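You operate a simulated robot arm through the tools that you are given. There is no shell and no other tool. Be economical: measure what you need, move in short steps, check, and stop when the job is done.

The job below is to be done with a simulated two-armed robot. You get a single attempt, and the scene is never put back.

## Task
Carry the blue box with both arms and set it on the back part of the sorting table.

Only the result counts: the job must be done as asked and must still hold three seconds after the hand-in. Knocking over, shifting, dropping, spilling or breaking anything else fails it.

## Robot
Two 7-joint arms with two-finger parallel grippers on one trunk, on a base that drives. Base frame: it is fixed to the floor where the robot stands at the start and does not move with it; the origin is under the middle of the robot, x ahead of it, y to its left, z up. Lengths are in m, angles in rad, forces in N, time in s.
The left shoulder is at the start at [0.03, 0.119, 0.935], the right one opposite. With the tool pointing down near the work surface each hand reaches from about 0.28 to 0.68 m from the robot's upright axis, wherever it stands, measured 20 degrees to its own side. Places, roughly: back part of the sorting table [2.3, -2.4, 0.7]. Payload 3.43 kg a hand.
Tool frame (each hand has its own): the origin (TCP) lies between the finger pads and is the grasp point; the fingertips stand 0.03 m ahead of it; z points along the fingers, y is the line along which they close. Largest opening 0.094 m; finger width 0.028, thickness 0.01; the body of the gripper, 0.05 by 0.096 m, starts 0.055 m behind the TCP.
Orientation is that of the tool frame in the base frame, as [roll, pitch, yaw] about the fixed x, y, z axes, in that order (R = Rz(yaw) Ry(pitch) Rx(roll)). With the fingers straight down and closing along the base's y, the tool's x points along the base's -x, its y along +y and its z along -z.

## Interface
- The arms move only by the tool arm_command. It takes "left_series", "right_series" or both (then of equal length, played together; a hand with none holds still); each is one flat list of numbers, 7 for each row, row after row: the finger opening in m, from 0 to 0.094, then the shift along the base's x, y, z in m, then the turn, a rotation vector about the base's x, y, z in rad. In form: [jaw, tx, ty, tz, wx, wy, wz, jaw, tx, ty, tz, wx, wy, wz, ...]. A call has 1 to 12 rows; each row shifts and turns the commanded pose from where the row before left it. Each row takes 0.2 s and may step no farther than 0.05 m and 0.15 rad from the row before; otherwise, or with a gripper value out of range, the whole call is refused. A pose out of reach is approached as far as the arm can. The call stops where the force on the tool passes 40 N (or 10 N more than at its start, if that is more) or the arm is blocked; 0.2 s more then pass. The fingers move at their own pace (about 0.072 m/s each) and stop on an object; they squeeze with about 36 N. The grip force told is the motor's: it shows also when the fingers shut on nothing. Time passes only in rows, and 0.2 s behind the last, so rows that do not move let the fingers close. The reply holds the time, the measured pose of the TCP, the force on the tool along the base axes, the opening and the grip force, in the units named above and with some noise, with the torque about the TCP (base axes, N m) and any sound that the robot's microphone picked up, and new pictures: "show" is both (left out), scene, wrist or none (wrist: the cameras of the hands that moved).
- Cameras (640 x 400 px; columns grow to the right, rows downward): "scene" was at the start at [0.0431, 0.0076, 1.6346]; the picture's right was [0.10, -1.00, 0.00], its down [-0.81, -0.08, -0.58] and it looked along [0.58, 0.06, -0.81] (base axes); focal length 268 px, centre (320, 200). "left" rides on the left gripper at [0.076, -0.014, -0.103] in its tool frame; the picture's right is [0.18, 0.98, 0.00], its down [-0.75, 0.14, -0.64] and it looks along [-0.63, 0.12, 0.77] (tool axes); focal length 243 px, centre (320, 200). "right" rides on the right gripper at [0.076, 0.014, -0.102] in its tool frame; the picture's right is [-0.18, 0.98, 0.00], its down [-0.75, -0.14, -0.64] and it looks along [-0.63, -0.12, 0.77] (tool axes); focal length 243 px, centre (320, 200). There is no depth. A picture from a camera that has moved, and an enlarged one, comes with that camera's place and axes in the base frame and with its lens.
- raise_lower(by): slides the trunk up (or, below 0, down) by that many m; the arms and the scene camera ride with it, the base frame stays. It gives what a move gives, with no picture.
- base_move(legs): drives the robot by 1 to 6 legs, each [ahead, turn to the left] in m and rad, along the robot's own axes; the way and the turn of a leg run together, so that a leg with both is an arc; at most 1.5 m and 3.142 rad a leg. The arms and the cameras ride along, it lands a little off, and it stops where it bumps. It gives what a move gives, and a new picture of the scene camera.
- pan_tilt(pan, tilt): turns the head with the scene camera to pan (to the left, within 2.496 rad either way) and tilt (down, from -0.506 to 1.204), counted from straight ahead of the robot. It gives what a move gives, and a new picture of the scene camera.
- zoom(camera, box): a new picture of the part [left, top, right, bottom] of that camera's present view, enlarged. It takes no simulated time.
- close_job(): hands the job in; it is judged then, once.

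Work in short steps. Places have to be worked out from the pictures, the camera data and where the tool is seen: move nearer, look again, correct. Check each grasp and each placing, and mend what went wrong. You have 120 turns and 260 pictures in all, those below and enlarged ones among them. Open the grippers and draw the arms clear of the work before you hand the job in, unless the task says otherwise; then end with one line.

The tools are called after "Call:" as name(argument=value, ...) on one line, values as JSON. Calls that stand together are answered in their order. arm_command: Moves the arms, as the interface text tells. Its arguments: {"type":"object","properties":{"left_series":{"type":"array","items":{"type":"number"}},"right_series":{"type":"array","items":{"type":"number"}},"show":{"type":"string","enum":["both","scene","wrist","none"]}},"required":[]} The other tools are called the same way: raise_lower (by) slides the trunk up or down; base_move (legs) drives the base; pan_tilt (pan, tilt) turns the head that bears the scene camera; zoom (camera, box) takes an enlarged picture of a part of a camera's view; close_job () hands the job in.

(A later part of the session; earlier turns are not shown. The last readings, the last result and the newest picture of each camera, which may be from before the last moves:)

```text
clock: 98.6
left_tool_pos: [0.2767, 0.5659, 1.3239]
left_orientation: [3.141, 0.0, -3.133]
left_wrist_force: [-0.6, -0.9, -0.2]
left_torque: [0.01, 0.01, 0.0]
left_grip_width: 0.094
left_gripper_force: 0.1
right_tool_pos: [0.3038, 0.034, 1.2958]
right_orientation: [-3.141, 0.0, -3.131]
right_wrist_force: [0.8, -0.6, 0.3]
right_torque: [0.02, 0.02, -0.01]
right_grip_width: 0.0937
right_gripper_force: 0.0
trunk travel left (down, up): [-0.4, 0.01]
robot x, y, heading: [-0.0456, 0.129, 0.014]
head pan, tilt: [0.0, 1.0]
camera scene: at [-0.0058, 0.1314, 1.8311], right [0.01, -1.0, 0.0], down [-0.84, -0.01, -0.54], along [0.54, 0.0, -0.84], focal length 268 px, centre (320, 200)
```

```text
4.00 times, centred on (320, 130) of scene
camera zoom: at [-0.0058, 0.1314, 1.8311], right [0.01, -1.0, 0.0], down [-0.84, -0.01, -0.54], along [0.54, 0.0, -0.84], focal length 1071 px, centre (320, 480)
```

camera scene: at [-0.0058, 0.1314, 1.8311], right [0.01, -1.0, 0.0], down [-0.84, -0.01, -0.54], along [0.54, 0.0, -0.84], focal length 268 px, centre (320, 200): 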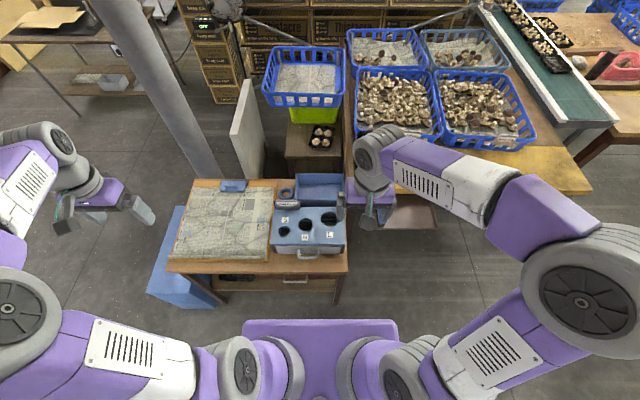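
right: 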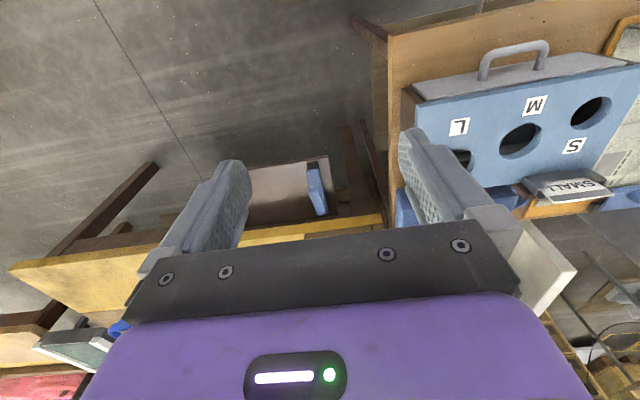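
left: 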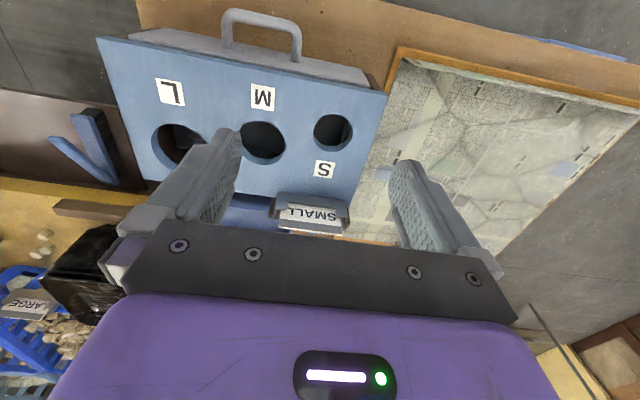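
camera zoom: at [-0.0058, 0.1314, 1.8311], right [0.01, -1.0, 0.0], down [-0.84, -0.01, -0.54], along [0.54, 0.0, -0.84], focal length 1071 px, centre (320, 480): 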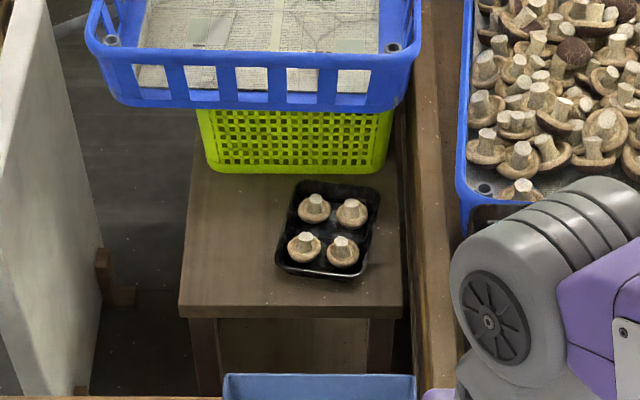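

I move the right hand clear to its side, then zoom on the tray from this higher viewpoint for triangulation.

Call:
arm_command(right_series=[0.094, 0, -0.048, 0, 0, 0, 0, 0.094, 0, -0.048, 0, 0, 0, 0, 0.094, 0, -0.048, 0, 0, 0, 0, 0.094, 0, -0.048, 0, 0, 0, 0, 0.094, 0, -0.048, 0, 0, 0, 0], show="none")

Call:
zoom(camera="scene", box=[240, 150, 400, 250])

Call:
zoom(camera="scene", box=[140, 150, 460, 350])

```text
clock: 99.8
left_tool_pos: [0.2775, 0.5639, 1.3242]
left_orientation: [3.141, -0.001, -3.134]
left_wrist_force: [0.0, 0.2, -0.2]
left_torque: [0.01, 0.02, -0.01]
left_grip_width: 0.0938
left_gripper_force: 0.0
right_tool_pos: [0.3065, -0.2057, 1.2953]
right_orientation: [-3.141, -0.001, -3.133]
right_wrist_force: [0.6, -0.1, -0.5]
right_torque: [0.02, 0.02, 0.03]
right_grip_width: 0.0939
right_gripper_force: 0.0
trunk travel left (down, up): [-0.4, 0.01]
robot x, y, heading: [-0.0457, 0.1292, 0.009]
head pan, tilt: [0.0, 1.0]
```

```text
4.00 times, centred on (320, 200) of scene
camera zoom: at [-0.0047, 0.1303, 1.8311], right [0.01, -1.0, 0.0], down [-0.84, -0.01, -0.54], along [0.54, 0.01, -0.84], focal length 1071 px, centre (320, 200)
```

zoom: 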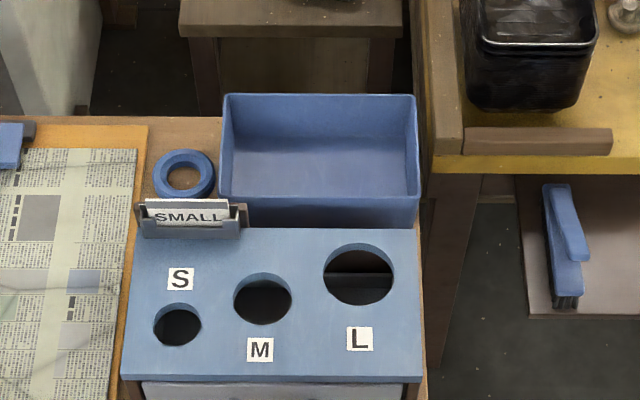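

```text
2.00 times, centred on (300, 250) of scene
camera zoom: at [-0.0047, 0.1303, 1.8311], right [0.01, -1.0, 0.0], down [-0.84, -0.01, -0.54], along [0.54, 0.01, -0.84], focal length 535 px, centre (360, 100)
```

zoom: 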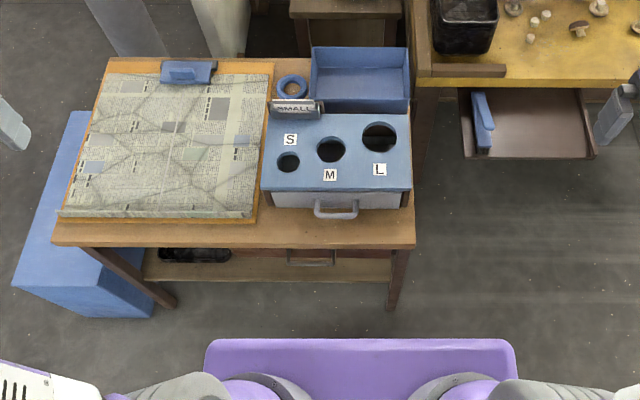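

Heights are poorly determined with these views; I lower the trunk 0.3 m for a vertical baseline and zoom again.

Call:
raise_lower(by=-0.3)

Call:
pan_tilt(pan=0, tilt=0.8)

Call:
zoom(camera="scene", box=[240, 150, 400, 250])

```text
clock: 102.8
left_tool_pos: [0.2769, 0.5654, 1.0239]
left_orientation: [3.141, -0.001, -3.133]
left_wrist_force: [-0.1, -0.2, -1.1]
left_torque: [-0.01, 0.02, 0.0]
left_grip_width: 0.094
left_gripper_force: 0.1
right_tool_pos: [0.3053, -0.205, 0.9949]
right_orientation: [3.141, 0.0, -3.133]
right_wrist_force: [0.5, 0.7, 0.0]
right_torque: [0.04, 0.05, -0.01]
right_grip_width: 0.0942
right_gripper_force: 0.1
trunk travel left (down, up): [-0.1, 0.31]
robot x, y, heading: [-0.0477, 0.1323, 0.01]
head pan, tilt: [0.0, 1.0]
```

```text
clock: 103.6
left_tool_pos: [0.2767, 0.5655, 1.0246]
left_orientation: [3.141, -0.001, -3.131]
left_wrist_force: [0.4, -0.6, -0.7]
left_torque: [0.02, -0.01, 0.01]
left_grip_width: 0.0939
left_gripper_force: 0.1
right_tool_pos: [0.3057, -0.2058, 0.9956]
right_orientation: [3.141, -0.002, -3.133]
right_wrist_force: [0.7, -0.2, -0.6]
right_torque: [-0.01, 0.01, -0.01]
right_grip_width: 0.0938
right_gripper_force: 0.0
trunk travel left (down, up): [-0.1, 0.31]
robot x, y, heading: [-0.0443, 0.133, 0.01]
head pan, tilt: [0.0, 0.799]
camera scene: at [0.0058, 0.1316, 1.5462], right [0.01, -1.0, 0.0], down [-0.72, -0.01, -0.7], along [0.7, 0.01, -0.72], focal length 268 px, centre (320, 200)
```

scene: 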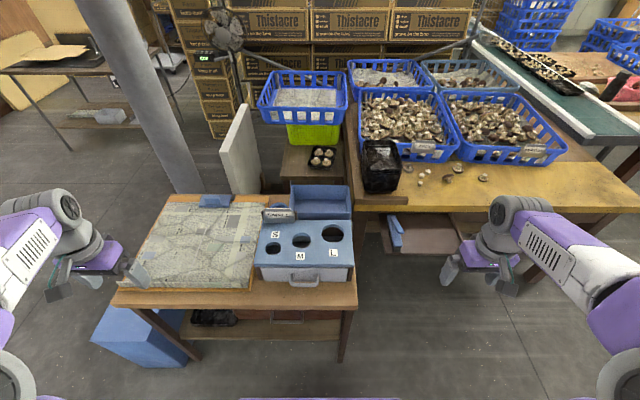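

```text
4.00 times, centred on (320, 200) of scene
camera zoom: at [0.0058, 0.1316, 1.5462], right [0.01, -1.0, 0.0], down [-0.72, -0.01, -0.7], along [0.7, 0.01, -0.72], focal length 1071 px, centre (320, 200)
```

zoom: 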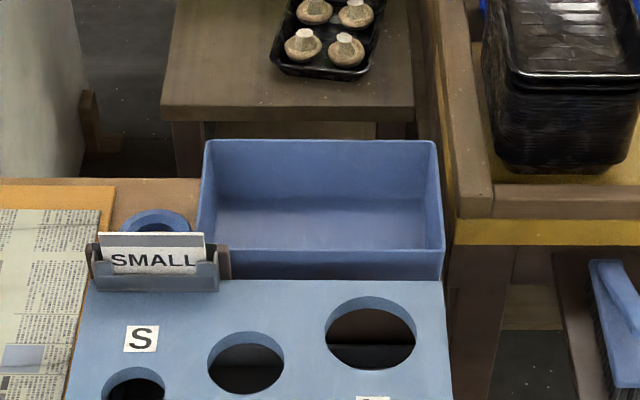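

Triangulation: rim z≈0.826, tray x 0.643–0.790, y 0.028–0.253; grader top z≈0.847. I drive 0.07 m closer (table front edge/legs at x≈0.35).

Call:
base_move(legs=[[0.07, 0]])

Call:
pan_tilt(pan=0, tilt=1.2)

```text
clock: 104.6
left_tool_pos: [0.3484, 0.5653, 1.0251]
left_orientation: [-3.141, 0.0, -3.132]
left_wrist_force: [0.2, 0.3, 0.6]
left_torque: [0.0, 0.02, -0.03]
left_grip_width: 0.094
left_gripper_force: 0.0
right_tool_pos: [0.3768, -0.2037, 0.9944]
right_orientation: [3.14, -0.002, -3.135]
right_wrist_force: [0.3, -0.1, 0.0]
right_torque: [-0.01, 0.03, 0.02]
right_grip_width: 0.0944
right_gripper_force: 0.1
trunk travel left (down, up): [-0.1, 0.31]
robot x, y, heading: [0.0284, 0.1338, 0.009]
head pan, tilt: [0.0, 0.799]
camera scene: at [0.0773, 0.1322, 1.5462], right [0.01, -1.0, 0.0], down [-0.72, -0.01, -0.7], along [0.7, 0.01, -0.72], focal length 268 px, centre (320, 200)
```

scene: 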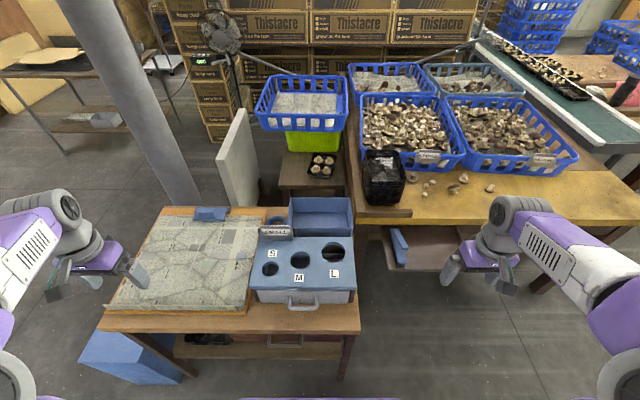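

```text
clock: 105.5
left_tool_pos: [0.3477, 0.5665, 1.0246]
left_orientation: [3.14, 0.0, -3.133]
left_wrist_force: [-1.1, 0.5, 0.7]
left_torque: [0.01, -0.01, -0.03]
left_grip_width: 0.0941
left_gripper_force: 0.1
right_tool_pos: [0.3762, -0.2036, 0.9958]
right_orientation: [-3.14, 0.001, -3.134]
right_wrist_force: [0.0, -0.1, -0.3]
right_torque: [-0.01, 0.02, 0.01]
right_grip_width: 0.0942
right_gripper_force: 0.0
trunk travel left (down, up): [-0.1, 0.31]
robot x, y, heading: [0.0273, 0.1284, 0.007]
head pan, tilt: [0.0, 1.201]
camera scene: at [0.0513, 0.132, 1.5185], right [0.01, -1.0, 0.0], down [-0.93, -0.01, -0.36], along [0.36, 0.0, -0.93], focal length 268 px, centre (320, 200)
```

scene: 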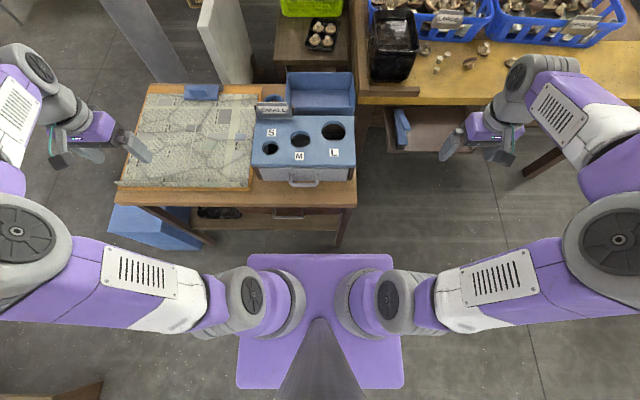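

Base clear. I bring both hands above the tray's side walls at z≈0.98, jaws at 0.06.

Call:
arm_command(left_series=[0.06, 0.032, -0.0285, -0.004, 0, 0, 0, 0.06, 0.032, -0.0285, -0.004, 0, 0, 0, 0.06, 0.032, -0.0285, -0.004, 0, 0, 0, 0.06, 0.032, -0.0285, -0.004, 0, 0, 0, 0.06, 0.032, -0.0285, -0.004, 0, 0, 0, 0.06, 0.032, -0.0285, -0.004, 0, 0, 0, 0.06, 0.032, -0.0285, -0.004, 0, 0, 0, 0.06, 0.032, -0.0285, -0.004, 0, 0, 0, 0.06, 0.032, -0.0285, -0.004, 0, 0, 0, 0.06, 0.032, -0.0285, -0.004, 0, 0, 0, 0.06, 0.032, -0.0285, -0.004, 0, 0, 0], right_series=[0.06, 0.0295, 0.0212, -0.001, 0, 0, 0, 0.06, 0.0295, 0.0212, -0.001, 0, 0, 0, 0.06, 0.0295, 0.0212, -0.001, 0, 0, 0, 0.06, 0.0295, 0.0212, -0.001, 0, 0, 0, 0.06, 0.0295, 0.0212, -0.001, 0, 0, 0, 0.06, 0.0295, 0.0212, -0.001, 0, 0, 0, 0.06, 0.0295, 0.0212, -0.001, 0, 0, 0, 0.06, 0.0295, 0.0212, -0.001, 0, 0, 0, 0.06, 0.0295, 0.0212, -0.001, 0, 0, 0, 0.06, 0.0295, 0.0212, -0.001, 0, 0, 0, 0.06, 0.0295, 0.0212, -0.001, 0, 0, 0], show="both")

```text
clock: 107.9
left_tool_pos: [0.6459, 0.2664, 0.9707]
left_orientation: [3.14, -0.003, -3.133]
left_wrist_force: [0.2, 0.2, 0.8]
left_torque: [0.03, 0.03, -0.02]
left_grip_width: 0.06
left_gripper_force: 0.0
left hand out of reach, approached as far as the arm can: row 10, 11
right_tool_pos: [0.6468, 0.0068, 0.9748]
right_orientation: [3.138, -0.005, -3.132]
right_wrist_force: [0.5, -0.2, -0.3]
right_torque: [0.02, 0.02, 0.02]
right_grip_width: 0.06
right_gripper_force: 0.0
right hand out of reach, approached as far as the arm can: row 10, 11
trunk travel left (down, up): [-0.1, 0.31]
robot x, y, heading: [0.0264, 0.1288, 0.015]
head pan, tilt: [0.0, 1.201]
camera scene: at [0.0533, 0.1307, 1.5184], right [0.01, -1.0, 0.0], down [-0.93, -0.01, -0.36], along [0.36, 0.0, -0.93], focal length 268 px, centre (320, 200)
camera right: at [0.57, 0.0201, 1.0783], right [0.18, 0.98, 0.0], down [0.76, -0.14, 0.64], along [0.63, -0.11, -0.77], focal length 243 px, centre (320, 200)
camera left: at [0.5694, 0.2512, 1.0749], right [-0.19, 0.98, 0.0], down [0.75, 0.15, 0.64], along [0.63, 0.12, -0.77], focal length 243 px, centre (320, 200)
```

scene: 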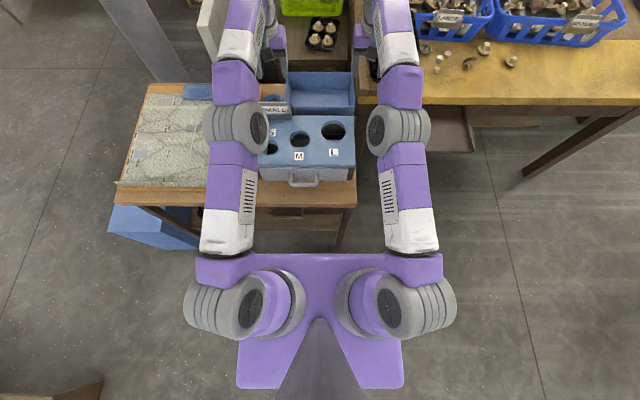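
right: 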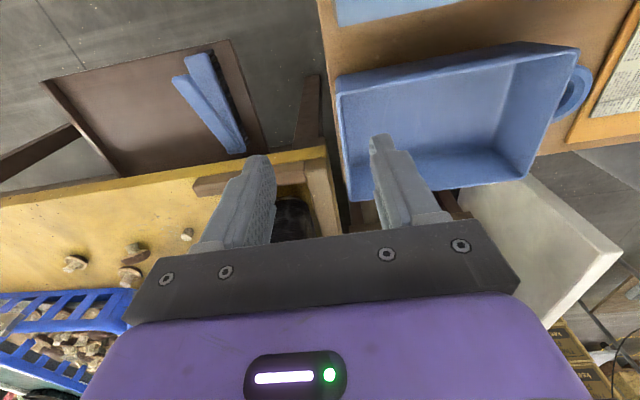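
left: 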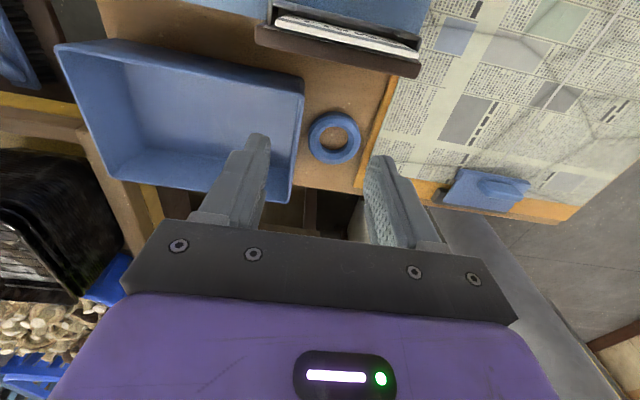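

Both walls are confirmed (right y≈0.026, left y≈0.250). Reach is limited by wrists being above the shoulders; I raise the trunk 0.18 and then lower the hands.

Call:
raise_lower(by=0.18)

Call:
arm_command(left_series=[0.06, 0, 0, -0.04, 0, 0, 0, 0.06, 0, 0, -0.04, 0, 0, 0, 0.06, 0, 0, -0.04, 0, 0, 0, 0.06, 0, 0, -0.04, 0, 0, 0], right_series=[0.06, 0, 0, -0.04, 0, 0, 0, 0.06, 0, 0, -0.04, 0, 0, 0, 0.06, 0, 0, -0.04, 0, 0, 0, 0.06, 0, 0, -0.04, 0, 0, 0], show="wrist")

```text
clock: 109.9
left_tool_pos: [0.6434, 0.2674, 1.1537]
left_orientation: [-3.141, -0.001, -3.133]
left_wrist_force: [0.0, 0.3, 0.5]
left_torque: [0.01, 0.0, 0.02]
left_grip_width: 0.06
left_gripper_force: 0.1
right_tool_pos: [0.6463, 0.008, 1.156]
right_orientation: [-3.141, 0.0, -3.134]
right_wrist_force: [0.5, 0.5, 0.4]
right_torque: [-0.03, -0.01, 0.0]
right_grip_width: 0.0599
right_gripper_force: 0.0
trunk travel left (down, up): [-0.28, 0.13]
robot x, y, heading: [0.0243, 0.1303, 0.009]
head pan, tilt: [0.0, 1.201]
```

```text
clock: 110.9
left_tool_pos: [0.6434, 0.2679, 0.9922]
left_orientation: [3.141, -0.001, -3.134]
left_wrist_force: [0.3, -0.3, -0.9]
left_torque: [0.01, 0.01, 0.0]
left_grip_width: 0.0601
left_gripper_force: 0.1
right_tool_pos: [0.6729, 0.012, 1.0013]
right_orientation: [3.141, -0.004, -3.134]
right_wrist_force: [0.0, 0.4, -0.9]
right_torque: [0.02, -0.02, 0.0]
right_grip_width: 0.0599
right_gripper_force: 0.0
right hand out of reach, approached as far as the arm can: row 1, 2, 3, 4
trunk travel left (down, up): [-0.28, 0.13]
robot x, y, heading: [0.0282, 0.1282, 0.009]
head pan, tilt: [0.0, 1.201]
camera right: at [0.5972, 0.0258, 1.104], right [0.18, 0.98, 0.0], down [0.76, -0.14, 0.64], along [0.63, -0.11, -0.77], focal length 243 px, centre (320, 200)
camera left: at [0.5665, 0.2521, 1.0954], right [-0.19, 0.98, 0.0], down [0.75, 0.15, 0.64], along [0.63, 0.12, -0.77], focal length 243 px, centre (320, 200)
```

right: 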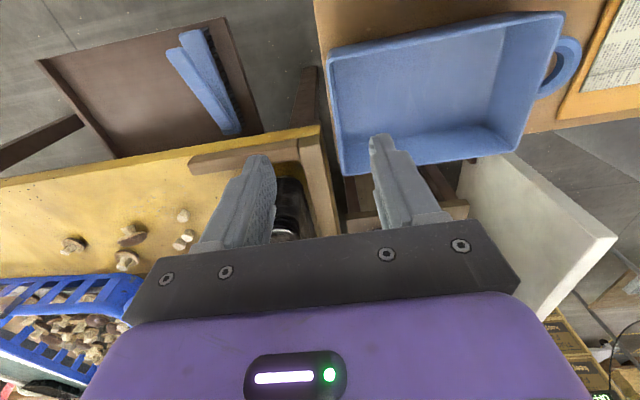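
left: 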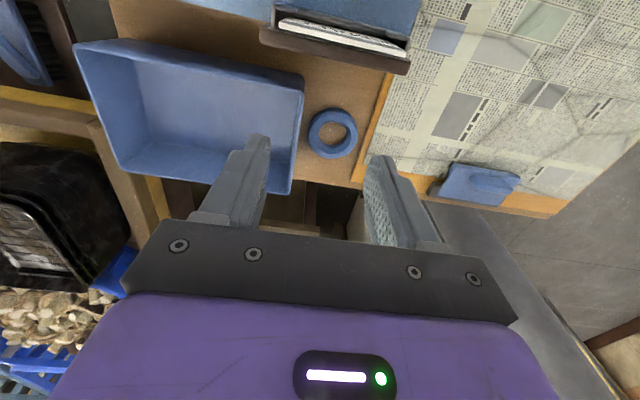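

I move left hand +x/−y and right slightly, aligning to x≈0.69 at the walls, still above.

Call:
arm_command(left_series=[0.06, 0.025, -0.01, -0.02, 0, 0, 0, 0.06, 0.02, -0.01, -0.02, 0, 0, 0, 0.06, 0, 0, -0.03, 0, 0, 0], right_series=[0.06, 0.005, 0.006, -0.02, 0, 0, 0, 0.06, 0.0, 0.005, -0.02, 0, 0, 0, 0.06, 0, 0, -0.03, 0, 0, 0], show="wrist")

```text
clock: 111.7
left_tool_pos: [0.6738, 0.2488, 0.9213]
left_orientation: [3.141, -0.001, -3.133]
left_wrist_force: [0.1, 0.4, -1.0]
left_torque: [0.01, 0.03, -0.02]
left_grip_width: 0.0598
left_gripper_force: 0.0
left hand out of reach, approached as far as the arm can: row 2
right_tool_pos: [0.678, 0.0214, 0.934]
right_orientation: [-3.141, 0.0, -3.135]
right_wrist_force: [-0.4, 0.4, 0.9]
right_torque: [0.04, 0.08, 0.01]
right_grip_width: 0.0602
right_gripper_force: 0.0
trunk travel left (down, up): [-0.28, 0.13]
robot x, y, heading: [0.024, 0.1329, 0.007]
head pan, tilt: [0.0, 1.201]
camera right: at [0.6008, 0.0352, 1.036], right [0.18, 0.98, 0.0], down [0.75, -0.14, 0.64], along [0.63, -0.11, -0.77], focal length 243 px, centre (320, 200)
camera left: at [0.5978, 0.2331, 1.0241], right [-0.19, 0.98, 0.0], down [0.75, 0.15, 0.64], along [0.63, 0.12, -0.77], focal length 243 px, centre (320, 200)
```

right: 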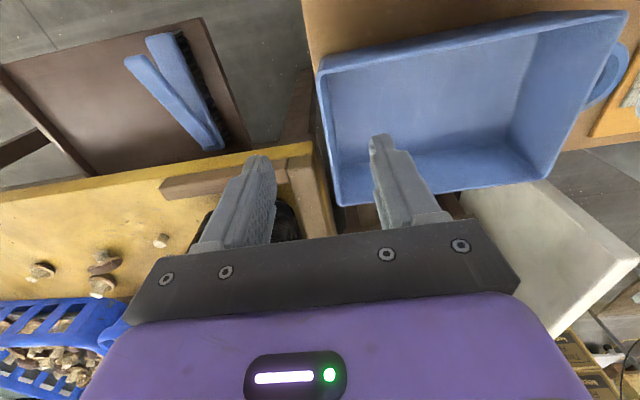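
left: 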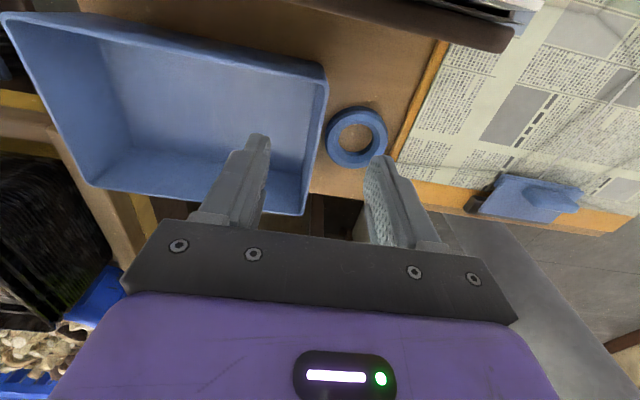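

Left y is good, right needs +0.006. I descend further with +x to ~0.69.

Call:
arm_command(left_series=[0.06, 0.01, -0.001, -0.02, 0, 0, 0, 0.06, 0.01, -0.001, -0.02, 0, 0, 0, 0.06, 0.005, 0, -0.005, 0, 0, 0], right_series=[0.06, 0.01, 0.003, -0.025, 0, 0, 0, 0.06, 0.01, 0.003, -0.025, 0, 0, 0, 0.06, 0, 0, -0.008, 0, 0, 0], show="wrist")

```text
clock: 112.5
left_tool_pos: [0.6675, 0.2458, 0.8812]
left_orientation: [-3.141, 0.0, -3.133]
left_wrist_force: [0.9, 0.6, -0.3]
left_torque: [0.03, -0.01, 0.01]
left_grip_width: 0.0601
left_gripper_force: 0.0
left hand out of reach, approached as far as the arm can: row 1, 2, 3
right_tool_pos: [0.673, 0.0258, 0.8942]
right_orientation: [3.141, 0.001, -3.134]
right_wrist_force: [0.0, 0.0, 0.0]
right_torque: [-0.01, 0.04, 0.0]
right_grip_width: 0.0599
right_gripper_force: 0.0
right hand out of reach, approached as far as the arm can: row 1, 2
trunk travel left (down, up): [-0.28, 0.13]
robot x, y, heading: [0.0238, 0.1317, 0.007]
head pan, tilt: [0.0, 1.201]
camera right: at [0.5963, 0.0396, 0.9953], right [0.18, 0.98, 0.0], down [0.75, -0.14, 0.64], along [0.63, -0.11, -0.77], focal length 243 px, centre (320, 200)
camera left: at [0.5911, 0.2304, 0.9842], right [-0.19, 0.98, 0.0], down [0.75, 0.15, 0.64], along [0.63, 0.12, -0.77], focal length 243 px, centre (320, 200)
```

right: 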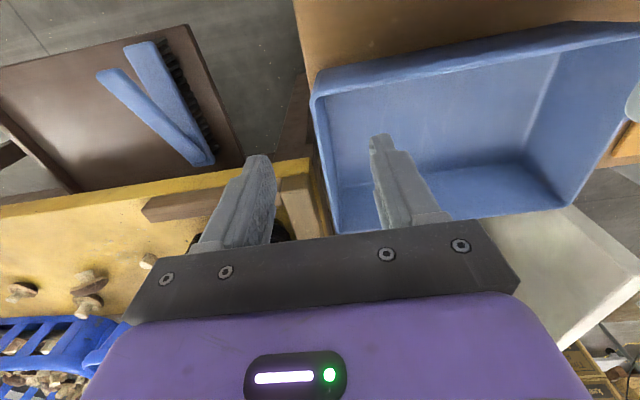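
left: 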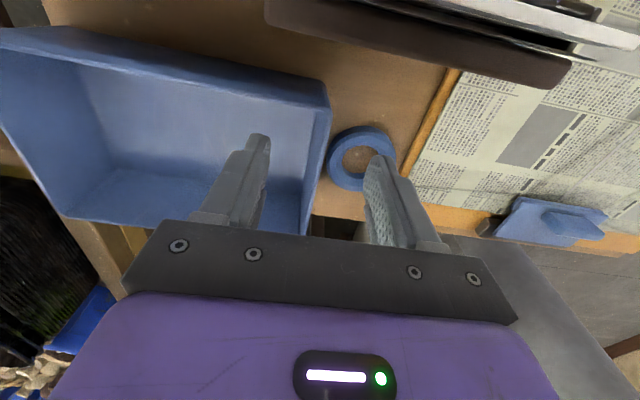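

Tool-down reach ends at x≈0.67. There is still clearance in front of the base, so I creep ahead 0.03 m with hands above the rim.

Call:
base_move(legs=[[0.03, 0]])

Call:
raise_lower(by=-0.03)

Call:
arm_command(left_series=[0.06, 0, 0, 0, 0, 0, 0], right_series=[0.06, 0, 0.0, -0.01, 0, 0, 0], show="wrist")

```text
clock: 113.3
left_tool_pos: [0.6978, 0.245, 0.8822]
left_orientation: [3.141, 0.001, -3.132]
left_wrist_force: [0.3, 0.0, 0.2]
left_torque: [0.02, 0.04, -0.04]
left_grip_width: 0.0596
left_gripper_force: 0.0
right_tool_pos: [0.7029, 0.0259, 0.8932]
right_orientation: [3.141, 0.0, -3.135]
right_wrist_force: [-0.7, 0.5, 0.0]
right_torque: [0.0, 0.04, -0.02]
right_grip_width: 0.0598
right_gripper_force: 0.1
trunk travel left (down, up): [-0.28, 0.13]
robot x, y, heading: [0.0523, 0.1296, 0.005]
head pan, tilt: [0.0, 1.201]
camera scene: at [0.0821, 0.1322, 1.6985], right [0.01, -1.0, 0.0], down [-0.93, -0.01, -0.36], along [0.36, 0.0, -0.93], focal length 268 px, centre (320, 200)
```

scene: 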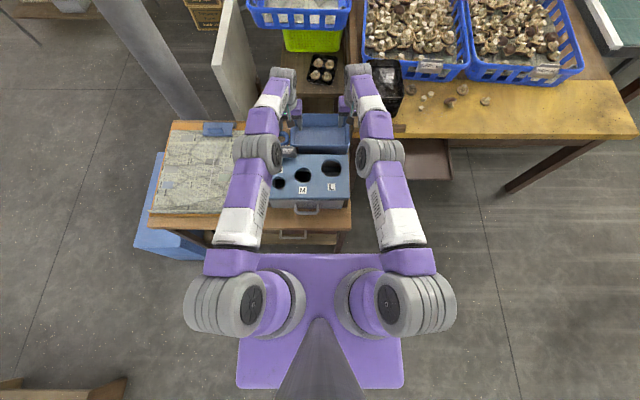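

```text
clock: 114.0
left_tool_pos: [0.6973, 0.245, 0.8524]
left_orientation: [-3.141, 0.001, -3.132]
left_wrist_force: [0.4, 0.4, 0.1]
left_torque: [0.02, 0.01, 0.01]
left_grip_width: 0.0599
left_gripper_force: 0.1
right_tool_pos: [0.7013, 0.0265, 0.8635]
right_orientation: [-3.141, 0.002, -3.136]
right_wrist_force: [-0.3, 0.0, -0.6]
right_torque: [-0.01, 0.01, -0.02]
right_grip_width: 0.0599
right_gripper_force: 0.0
trunk travel left (down, up): [-0.25, 0.16]
robot x, y, heading: [0.0515, 0.1326, 0.002]
head pan, tilt: [0.0, 1.201]
```

```text
clock: 114.4
left_tool_pos: [0.6971, 0.2454, 0.8512]
left_orientation: [-3.141, -0.001, -3.133]
left_wrist_force: [-0.2, 0.0, 0.5]
left_torque: [-0.01, -0.02, -0.01]
left_grip_width: 0.0598
left_gripper_force: 0.2
right_tool_pos: [0.7007, 0.0254, 0.8542]
right_orientation: [3.14, -0.001, -3.135]
right_wrist_force: [0.5, 0.0, -0.1]
right_torque: [0.01, -0.01, -0.01]
right_grip_width: 0.0602
right_gripper_force: 0.1
trunk travel left (down, up): [-0.25, 0.16]
robot x, y, heading: [0.0554, 0.1356, 0.009]
head pan, tilt: [0.0, 1.201]
camera right: at [0.6242, 0.0385, 0.9549], right [0.18, 0.98, 0.0], down [0.75, -0.14, 0.64], along [0.63, -0.11, -0.77], focal length 243 px, centre (320, 200)
camera left: at [0.6203, 0.2302, 0.9546], right [-0.19, 0.98, 0.0], down [0.75, 0.15, 0.64], along [0.63, 0.12, -0.77], focal length 243 px, centre (320, 200)
```

right: 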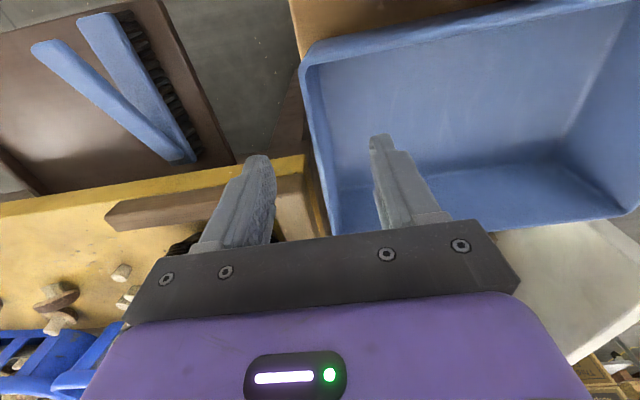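
left: 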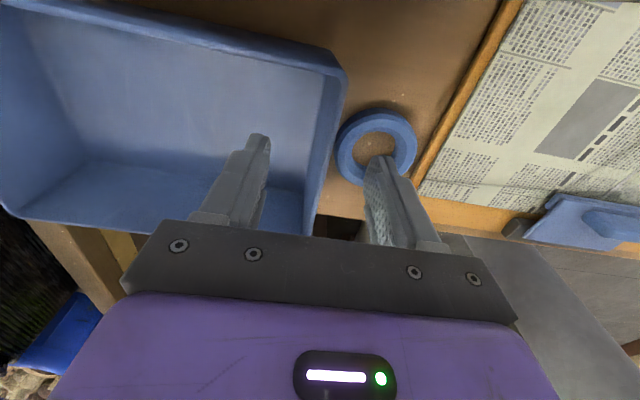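

Walls lie centred between the fingers on both hands. I descend to TCP z≈0.82, then close.

Call:
arm_command(left_series=[0.06, 0, 0, -0.016, 0, 0, 0, 0.06, 0, 0, -0.016, 0, 0, 0], right_series=[0.06, 0, 0, -0.017, 0, 0, 0, 0.06, 0, 0, -0.017, 0, 0, 0], show="wrist")

Call:
pan_tilt(pan=0, tilt=0.85)

Call:
zoom(camera="scene", box=[240, 130, 400, 230])

```text
clock: 115.0
left_tool_pos: [0.6922, 0.2451, 0.8197]
left_orientation: [-3.141, -0.001, -3.133]
left_wrist_force: [0.0, 0.5, 0.6]
left_torque: [0.01, 0.0, 0.02]
left_grip_width: 0.0599
left_gripper_force: 0.0
right_tool_pos: [0.6956, 0.0255, 0.8205]
right_orientation: [-3.141, 0.001, -3.134]
right_wrist_force: [-0.5, 0.0, 1.5]
right_torque: [-0.04, -0.01, 0.01]
right_grip_width: 0.06
right_gripper_force: 0.0
right hand out of reach, approached as far as the arm can: row 1
trunk travel left (down, up): [-0.25, 0.16]
robot x, y, heading: [0.0547, 0.1269, 0.007]
head pan, tilt: [0.0, 1.201]
camera right: at [0.6194, 0.0392, 0.9229], right [0.18, 0.98, 0.0], down [0.75, -0.14, 0.64], along [0.63, -0.11, -0.77], focal length 243 px, centre (320, 200)
camera left: at [0.6172, 0.2303, 0.923], right [-0.19, 0.98, 0.0], down [0.75, 0.15, 0.64], along [0.63, 0.12, -0.77], focal length 243 px, centre (320, 200)
```

right: 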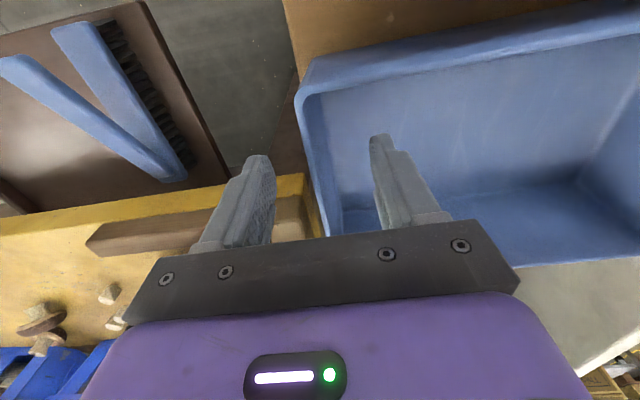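
left: 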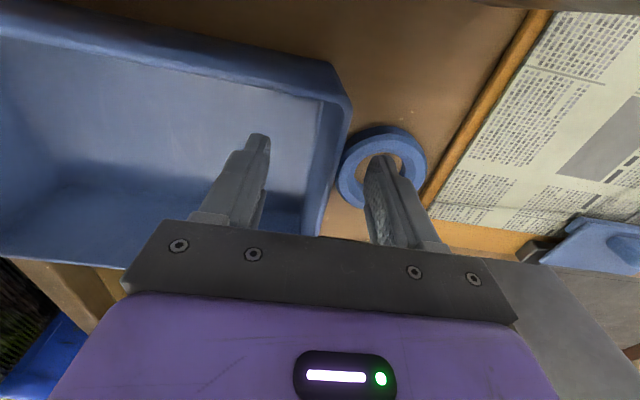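

```text
clock: 115.9
left_tool_pos: [0.6946, 0.2452, 0.8211]
left_orientation: [3.14, 0.0, -3.133]
left_wrist_force: [-0.4, -0.4, -0.4]
left_torque: [0.01, -0.03, -0.01]
left_grip_width: 0.0598
left_gripper_force: 0.1
right_tool_pos: [0.6967, 0.0264, 0.8215]
right_orientation: [3.141, 0.001, -3.135]
right_wrist_force: [0.1, -0.2, 0.7]
right_torque: [0.02, 0.03, -0.01]
right_grip_width: 0.0599
right_gripper_force: 0.1
trunk travel left (down, up): [-0.25, 0.16]
robot x, y, heading: [0.0529, 0.1349, 0.009]
head pan, tilt: [0.0, 0.85]
camera scene: at [0.1025, 0.1324, 1.6921], right [0.01, -1.0, 0.0], down [-0.75, -0.01, -0.66], along [0.66, 0.0, -0.75], focal length 268 px, centre (320, 200)
```

scene: 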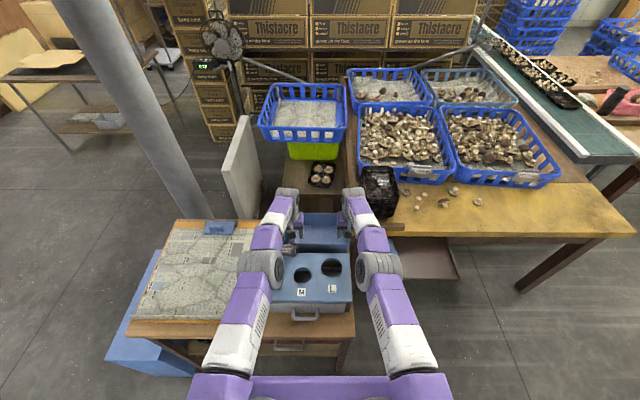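

```text
4.00 times, centred on (320, 180) of scene
camera zoom: at [0.1025, 0.1324, 1.6921], right [0.01, -1.0, 0.0], down [-0.75, -0.01, -0.66], along [0.66, 0.0, -0.75], focal length 1071 px, centre (320, 280)
```

zoom: 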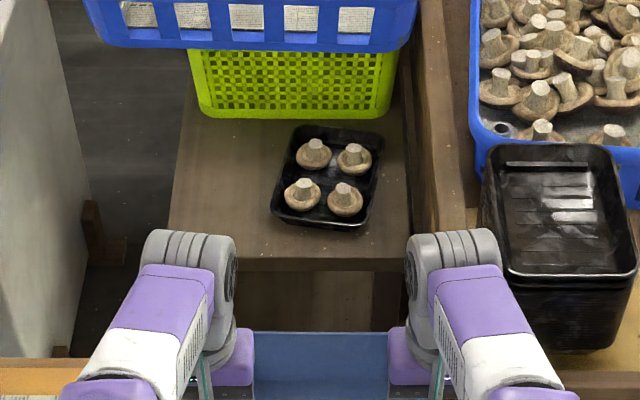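

Rim at z≈0.83, so pads overlap the walls by ~4 cm. I close both grippers.

Call:
arm_command(left_series=[0.03, 0, 0, 0, 0, 0, 0, 0, 0, 0, 0, 0, 0, 0, 0, 0, 0, 0, 0, 0, 0, 0, 0, 0, 0, 0, 0, 0], right_series=[0.03, 0, 0, 0, 0, 0, 0, 0, 0, 0, 0, 0, 0, 0, 0, 0, 0, 0, 0, 0, 0, 0, 0, 0, 0, 0, 0, 0], show="wrist")

```text
clock: 116.9
left_tool_pos: [0.6943, 0.2483, 0.8212]
left_orientation: [3.138, 0.002, -3.131]
left_wrist_force: [-3.0, 22.0, 2.9]
left_torque: [-0.01, -0.06, -0.32]
left_grip_width: 0.0078
left_gripper_force: 35.6
right_tool_pos: [0.6961, 0.0213, 0.82]
right_orientation: [-3.138, 0.0, -3.136]
right_wrist_force: [2.1, -20.6, 1.1]
right_torque: [-0.02, 0.29, -0.1]
right_grip_width: 0.0079
right_gripper_force: 35.7
trunk travel left (down, up): [-0.25, 0.16]
robot x, y, heading: [0.0514, 0.1304, 0.013]
head pan, tilt: [0.0, 0.85]
camera right: at [0.6195, 0.037, 0.9228], right [0.18, 0.98, 0.0], down [0.75, -0.13, 0.64], along [0.63, -0.12, -0.77], focal length 243 px, centre (320, 200)
camera left: at [0.6173, 0.2326, 0.923], right [-0.19, 0.98, 0.01], down [0.75, 0.14, 0.64], along [0.63, 0.13, -0.77], focal length 243 px, centre (320, 200)
```

right: 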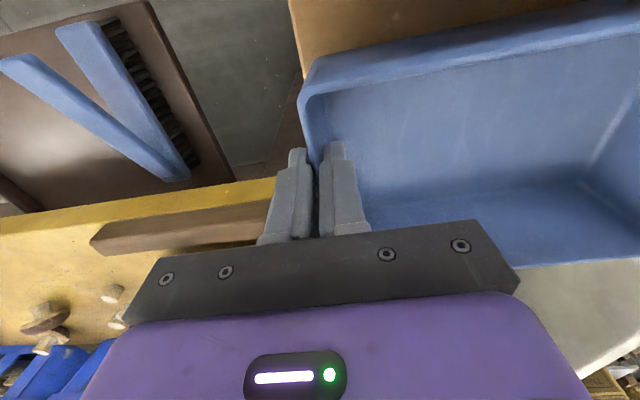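
left: 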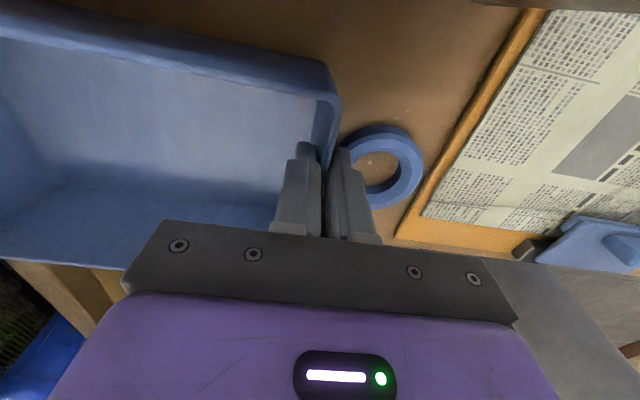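

Both grips hold 8 mm walls. I relieve the inner tension (left +3 mm, right −5 mm), then lift with the trunk by 0.04 to check.

Call:
arm_command(left_series=[0, 0, 0.003, 0, 0, 0, 0, 0, 0, 0, 0, 0, 0, 0], right_series=[0, 0, -0.004, 0, 0, 0, 0, 0, 0, 0, 0, 0, 0, 0], show="none")

Call:
raise_lower(by=0.03)

Call:
zoom(camera="left", box=[0, 0, 640, 400])

Call:
zoom(camera="right", box=[0, 0, 640, 400])

```text
clock: 117.5
left_tool_pos: [0.6945, 0.2476, 0.8203]
left_orientation: [-3.14, 0.002, -3.135]
left_wrist_force: [-1.8, 12.0, 0.8]
left_torque: [0.01, 0.04, -0.31]
left_grip_width: 0.0082
left_gripper_force: 35.8
right_tool_pos: [0.6961, 0.0213, 0.8215]
right_orientation: [3.14, 0.001, -3.134]
right_wrist_force: [2.4, -11.5, -0.9]
right_torque: [-0.01, 0.03, -0.25]
right_grip_width: 0.0079
right_gripper_force: 36.3
trunk travel left (down, up): [-0.25, 0.16]
robot x, y, heading: [0.0559, 0.1292, 0.006]
head pan, tilt: [0.0, 0.85]
```

```text
clock: 118.2
left_tool_pos: [0.6952, 0.2474, 0.8493]
left_orientation: [-3.139, -0.001, -3.134]
left_wrist_force: [-2.5, 6.0, -0.8]
left_torque: [0.0, 0.14, -0.3]
left_grip_width: 0.0078
left_gripper_force: 36.2
right_tool_pos: [0.698, 0.0216, 0.85]
right_orientation: [3.139, 0.0, -3.135]
right_wrist_force: [3.3, -6.1, -0.4]
right_torque: [-0.01, -0.07, -0.31]
right_grip_width: 0.0082
right_gripper_force: 36.0
trunk travel left (down, up): [-0.28, 0.13]
robot x, y, heading: [0.0519, 0.1309, 0.006]
head pan, tilt: [0.0, 0.85]
```

```text
1.00 times, centred on (320, 200) of left (not enlarged: the box is as wide or as high as the picture)
camera zoom: at [0.6183, 0.2324, 0.9526], right [-0.19, 0.98, 0.0], down [0.75, 0.15, 0.64], along [0.63, 0.12, -0.77], focal length 243 px, centre (320, 200)
```

zoom: 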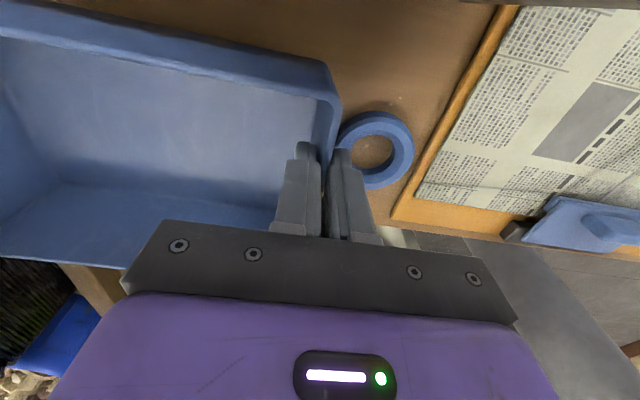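

```text
1.00 times, centred on (320, 200) of right (not enlarged: the box is as wide or as high as the picture)
camera zoom: at [0.6202, 0.0351, 0.9523], right [0.18, 0.98, 0.0], down [0.75, -0.14, 0.64], along [0.63, -0.11, -0.77], focal length 243 px, centre (320, 200)
```

zoom: 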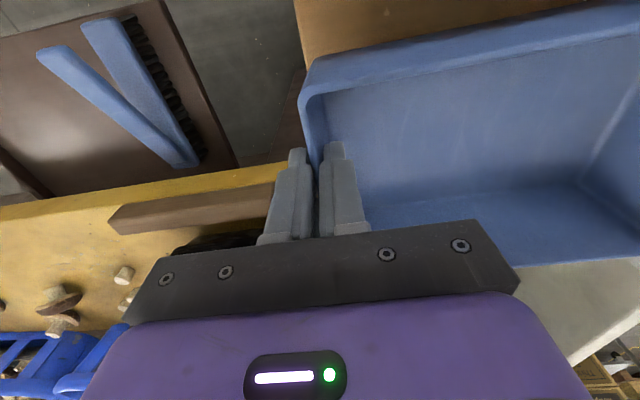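

The tray rises with both hands (very light). I raise the trunk another 0.12 and then lift arms 0.1 to clear the label holder before backing away.

Call:
raise_lower(by=0.12)

Call:
arm_command(left_series=[0, 0, 0, 0.025, 0, 0, 0, 0, 0, 0, 0.025, 0, 0, 0, 0, 0, 0, 0.025, 0, 0, 0, 0, 0, 0, 0.025, 0, 0, 0, 0, 0, 0, 0.01, 0, 0, 0], right_series=[0, 0, 0, 0.025, 0, 0, 0, 0, 0, 0, 0.025, 0, 0, 0, 0, 0, 0, 0.025, 0, 0, 0, 0, 0, 0, 0.025, 0, 0, 0, 0, 0, 0, 0.01, 0, 0, 0], show="both")

```text
clock: 119.7
left_tool_pos: [0.694, 0.2475, 0.9688]
left_orientation: [-3.14, 0.0, -3.133]
left_wrist_force: [-3.6, -1.2, -1.9]
left_torque: [-0.01, 0.16, -0.34]
left_grip_width: 0.0081
left_gripper_force: 35.5
right_tool_pos: [0.697, 0.0221, 0.9686]
right_orientation: [3.141, 0.0, -3.134]
right_wrist_force: [3.8, 0.8, -0.7]
right_torque: [-0.02, -0.1, -0.31]
right_grip_width: 0.0081
right_gripper_force: 36.3
trunk travel left (down, up): [-0.4, 0.01]
robot x, y, heading: [0.0548, 0.1296, 0.009]
head pan, tilt: [0.0, 0.85]
```

```text
clock: 120.9
left_tool_pos: [0.6933, 0.2467, 1.0792]
left_orientation: [3.14, 0.0, -3.134]
left_wrist_force: [-0.8, -3.3, -1.2]
left_torque: [0.0, 0.02, -0.16]
left_grip_width: 0.0083
left_gripper_force: 36.2
right_tool_pos: [0.6977, 0.0203, 1.0805]
right_orientation: [3.139, -0.001, -3.133]
right_wrist_force: [1.3, 3.8, -0.8]
right_torque: [0.06, 0.05, -0.13]
right_grip_width: 0.0082
right_gripper_force: 36.4
trunk travel left (down, up): [-0.4, 0.01]
robot x, y, heading: [0.0544, 0.1329, 0.005]
head pan, tilt: [0.0, 0.85]
camera scene: at [0.103, 0.1325, 1.8422], right [0.01, -1.0, 0.0], down [-0.75, -0.01, -0.66], along [0.66, 0.0, -0.75], focal length 268 px, centre (320, 200)
camera right: at [0.621, 0.0345, 1.1841], right [0.18, 0.98, 0.0], down [0.76, -0.14, 0.64], along [0.63, -0.11, -0.77], focal length 243 px, centre (320, 200)
camera left: at [0.618, 0.2319, 1.1823], right [-0.19, 0.98, 0.0], down [0.75, 0.15, 0.64], along [0.63, 0.12, -0.77], focal length 243 px, centre (320, 200)
```

scene: 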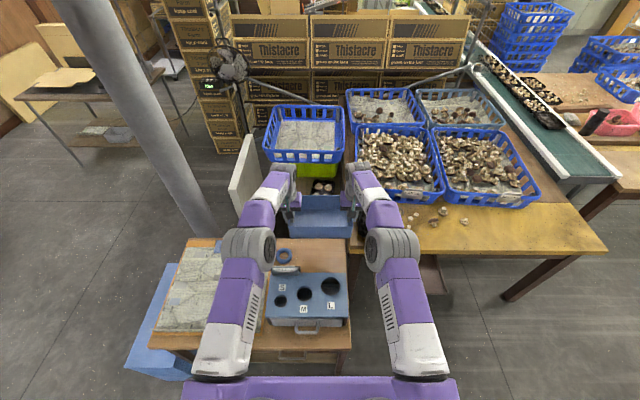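
right: 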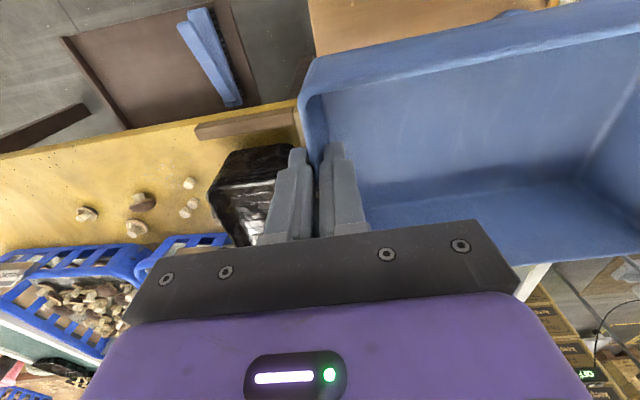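
left: 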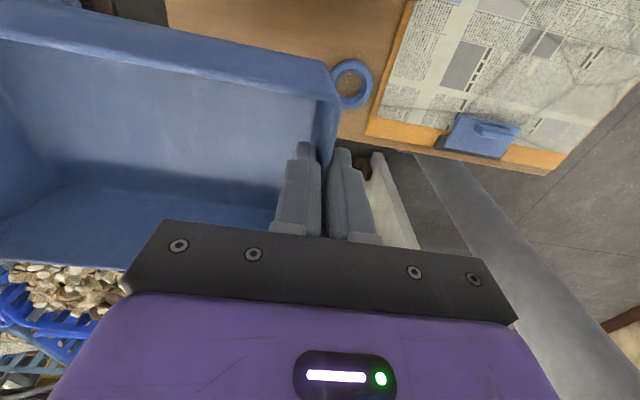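

Level and secure. I back off 0.55 m and pull the tray in toward the robot.

Call:
base_move(legs=[[-0.55, 0]])

Call:
arm_command(left_series=[0, -0.04, 0, 0, 0, 0, 0, 0, -0.04, 0, 0, 0, 0, 0, 0, -0.04, 0, 0, 0, 0, 0, 0, -0.04, 0, 0, 0, 0, 0, 0, -0.04, 0, 0, 0, 0, 0], right_series=[0, -0.04, 0, 0, 0, 0, 0, 0, -0.04, 0, 0, 0, 0, 0, 0, -0.04, 0, 0, 0, 0, 0, 0, -0.04, 0, 0, 0, 0, 0, 0, -0.04, 0, 0, 0, 0, 0], show="scene")

```text
clock: 124.1
left_tool_pos: [0.1452, 0.2428, 1.0786]
left_orientation: [-3.141, -0.001, -3.135]
left_wrist_force: [-0.2, -11.6, -0.8]
left_torque: [0.0, 0.07, -0.1]
left_grip_width: 0.0081
left_gripper_force: 36.0
right_tool_pos: [0.1478, 0.0179, 1.0811]
right_orientation: [3.139, -0.001, -3.134]
right_wrist_force: [-0.3, 11.9, -1.2]
right_torque: [0.04, -0.01, -0.09]
right_grip_width: 0.0081
right_gripper_force: 36.2
trunk travel left (down, up): [-0.4, 0.01]
robot x, y, heading: [-0.494, 0.1287, 0.003]
head pan, tilt: [0.0, 0.85]
camera scene: at [-0.447, 0.1284, 1.8422], right [0.01, -1.0, 0.0], down [-0.75, -0.01, -0.66], along [0.66, 0.0, -0.75], focal length 268 px, centre (320, 200)
```

scene: 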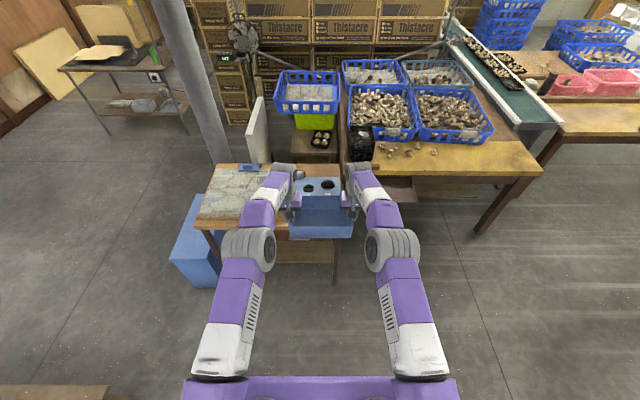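

```text
clock: 125.3
left_tool_pos: [-0.058, 0.2438, 1.0805]
left_orientation: [-3.139, 0.006, -3.136]
left_wrist_force: [2.9, -12.7, -1.7]
left_torque: [-0.05, 0.26, 0.43]
left_grip_width: 0.008
left_gripper_force: 36.1
right_tool_pos: [-0.0517, 0.0185, 1.0838]
right_orientation: [3.137, 0.002, -3.131]
right_wrist_force: [-3.1, 14.1, -1.2]
right_torque: [0.04, -0.28, 0.34]
right_grip_width: 0.0078
right_gripper_force: 36.1
trunk travel left (down, up): [-0.4, 0.01]
robot x, y, heading: [-0.4976, 0.1241, 0.006]
head pan, tilt: [0.0, 0.85]
camera scene: at [-0.4497, 0.1284, 1.8423], right [0.01, -1.0, 0.0], down [-0.75, -0.01, -0.66], along [0.66, 0.0, -0.75], focal length 268 px, centre (320, 200)
```

scene: 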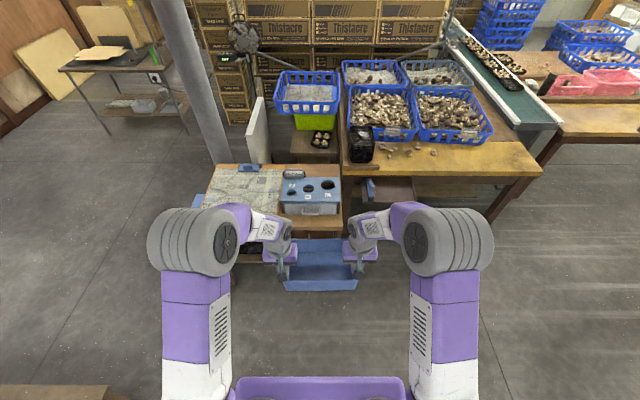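

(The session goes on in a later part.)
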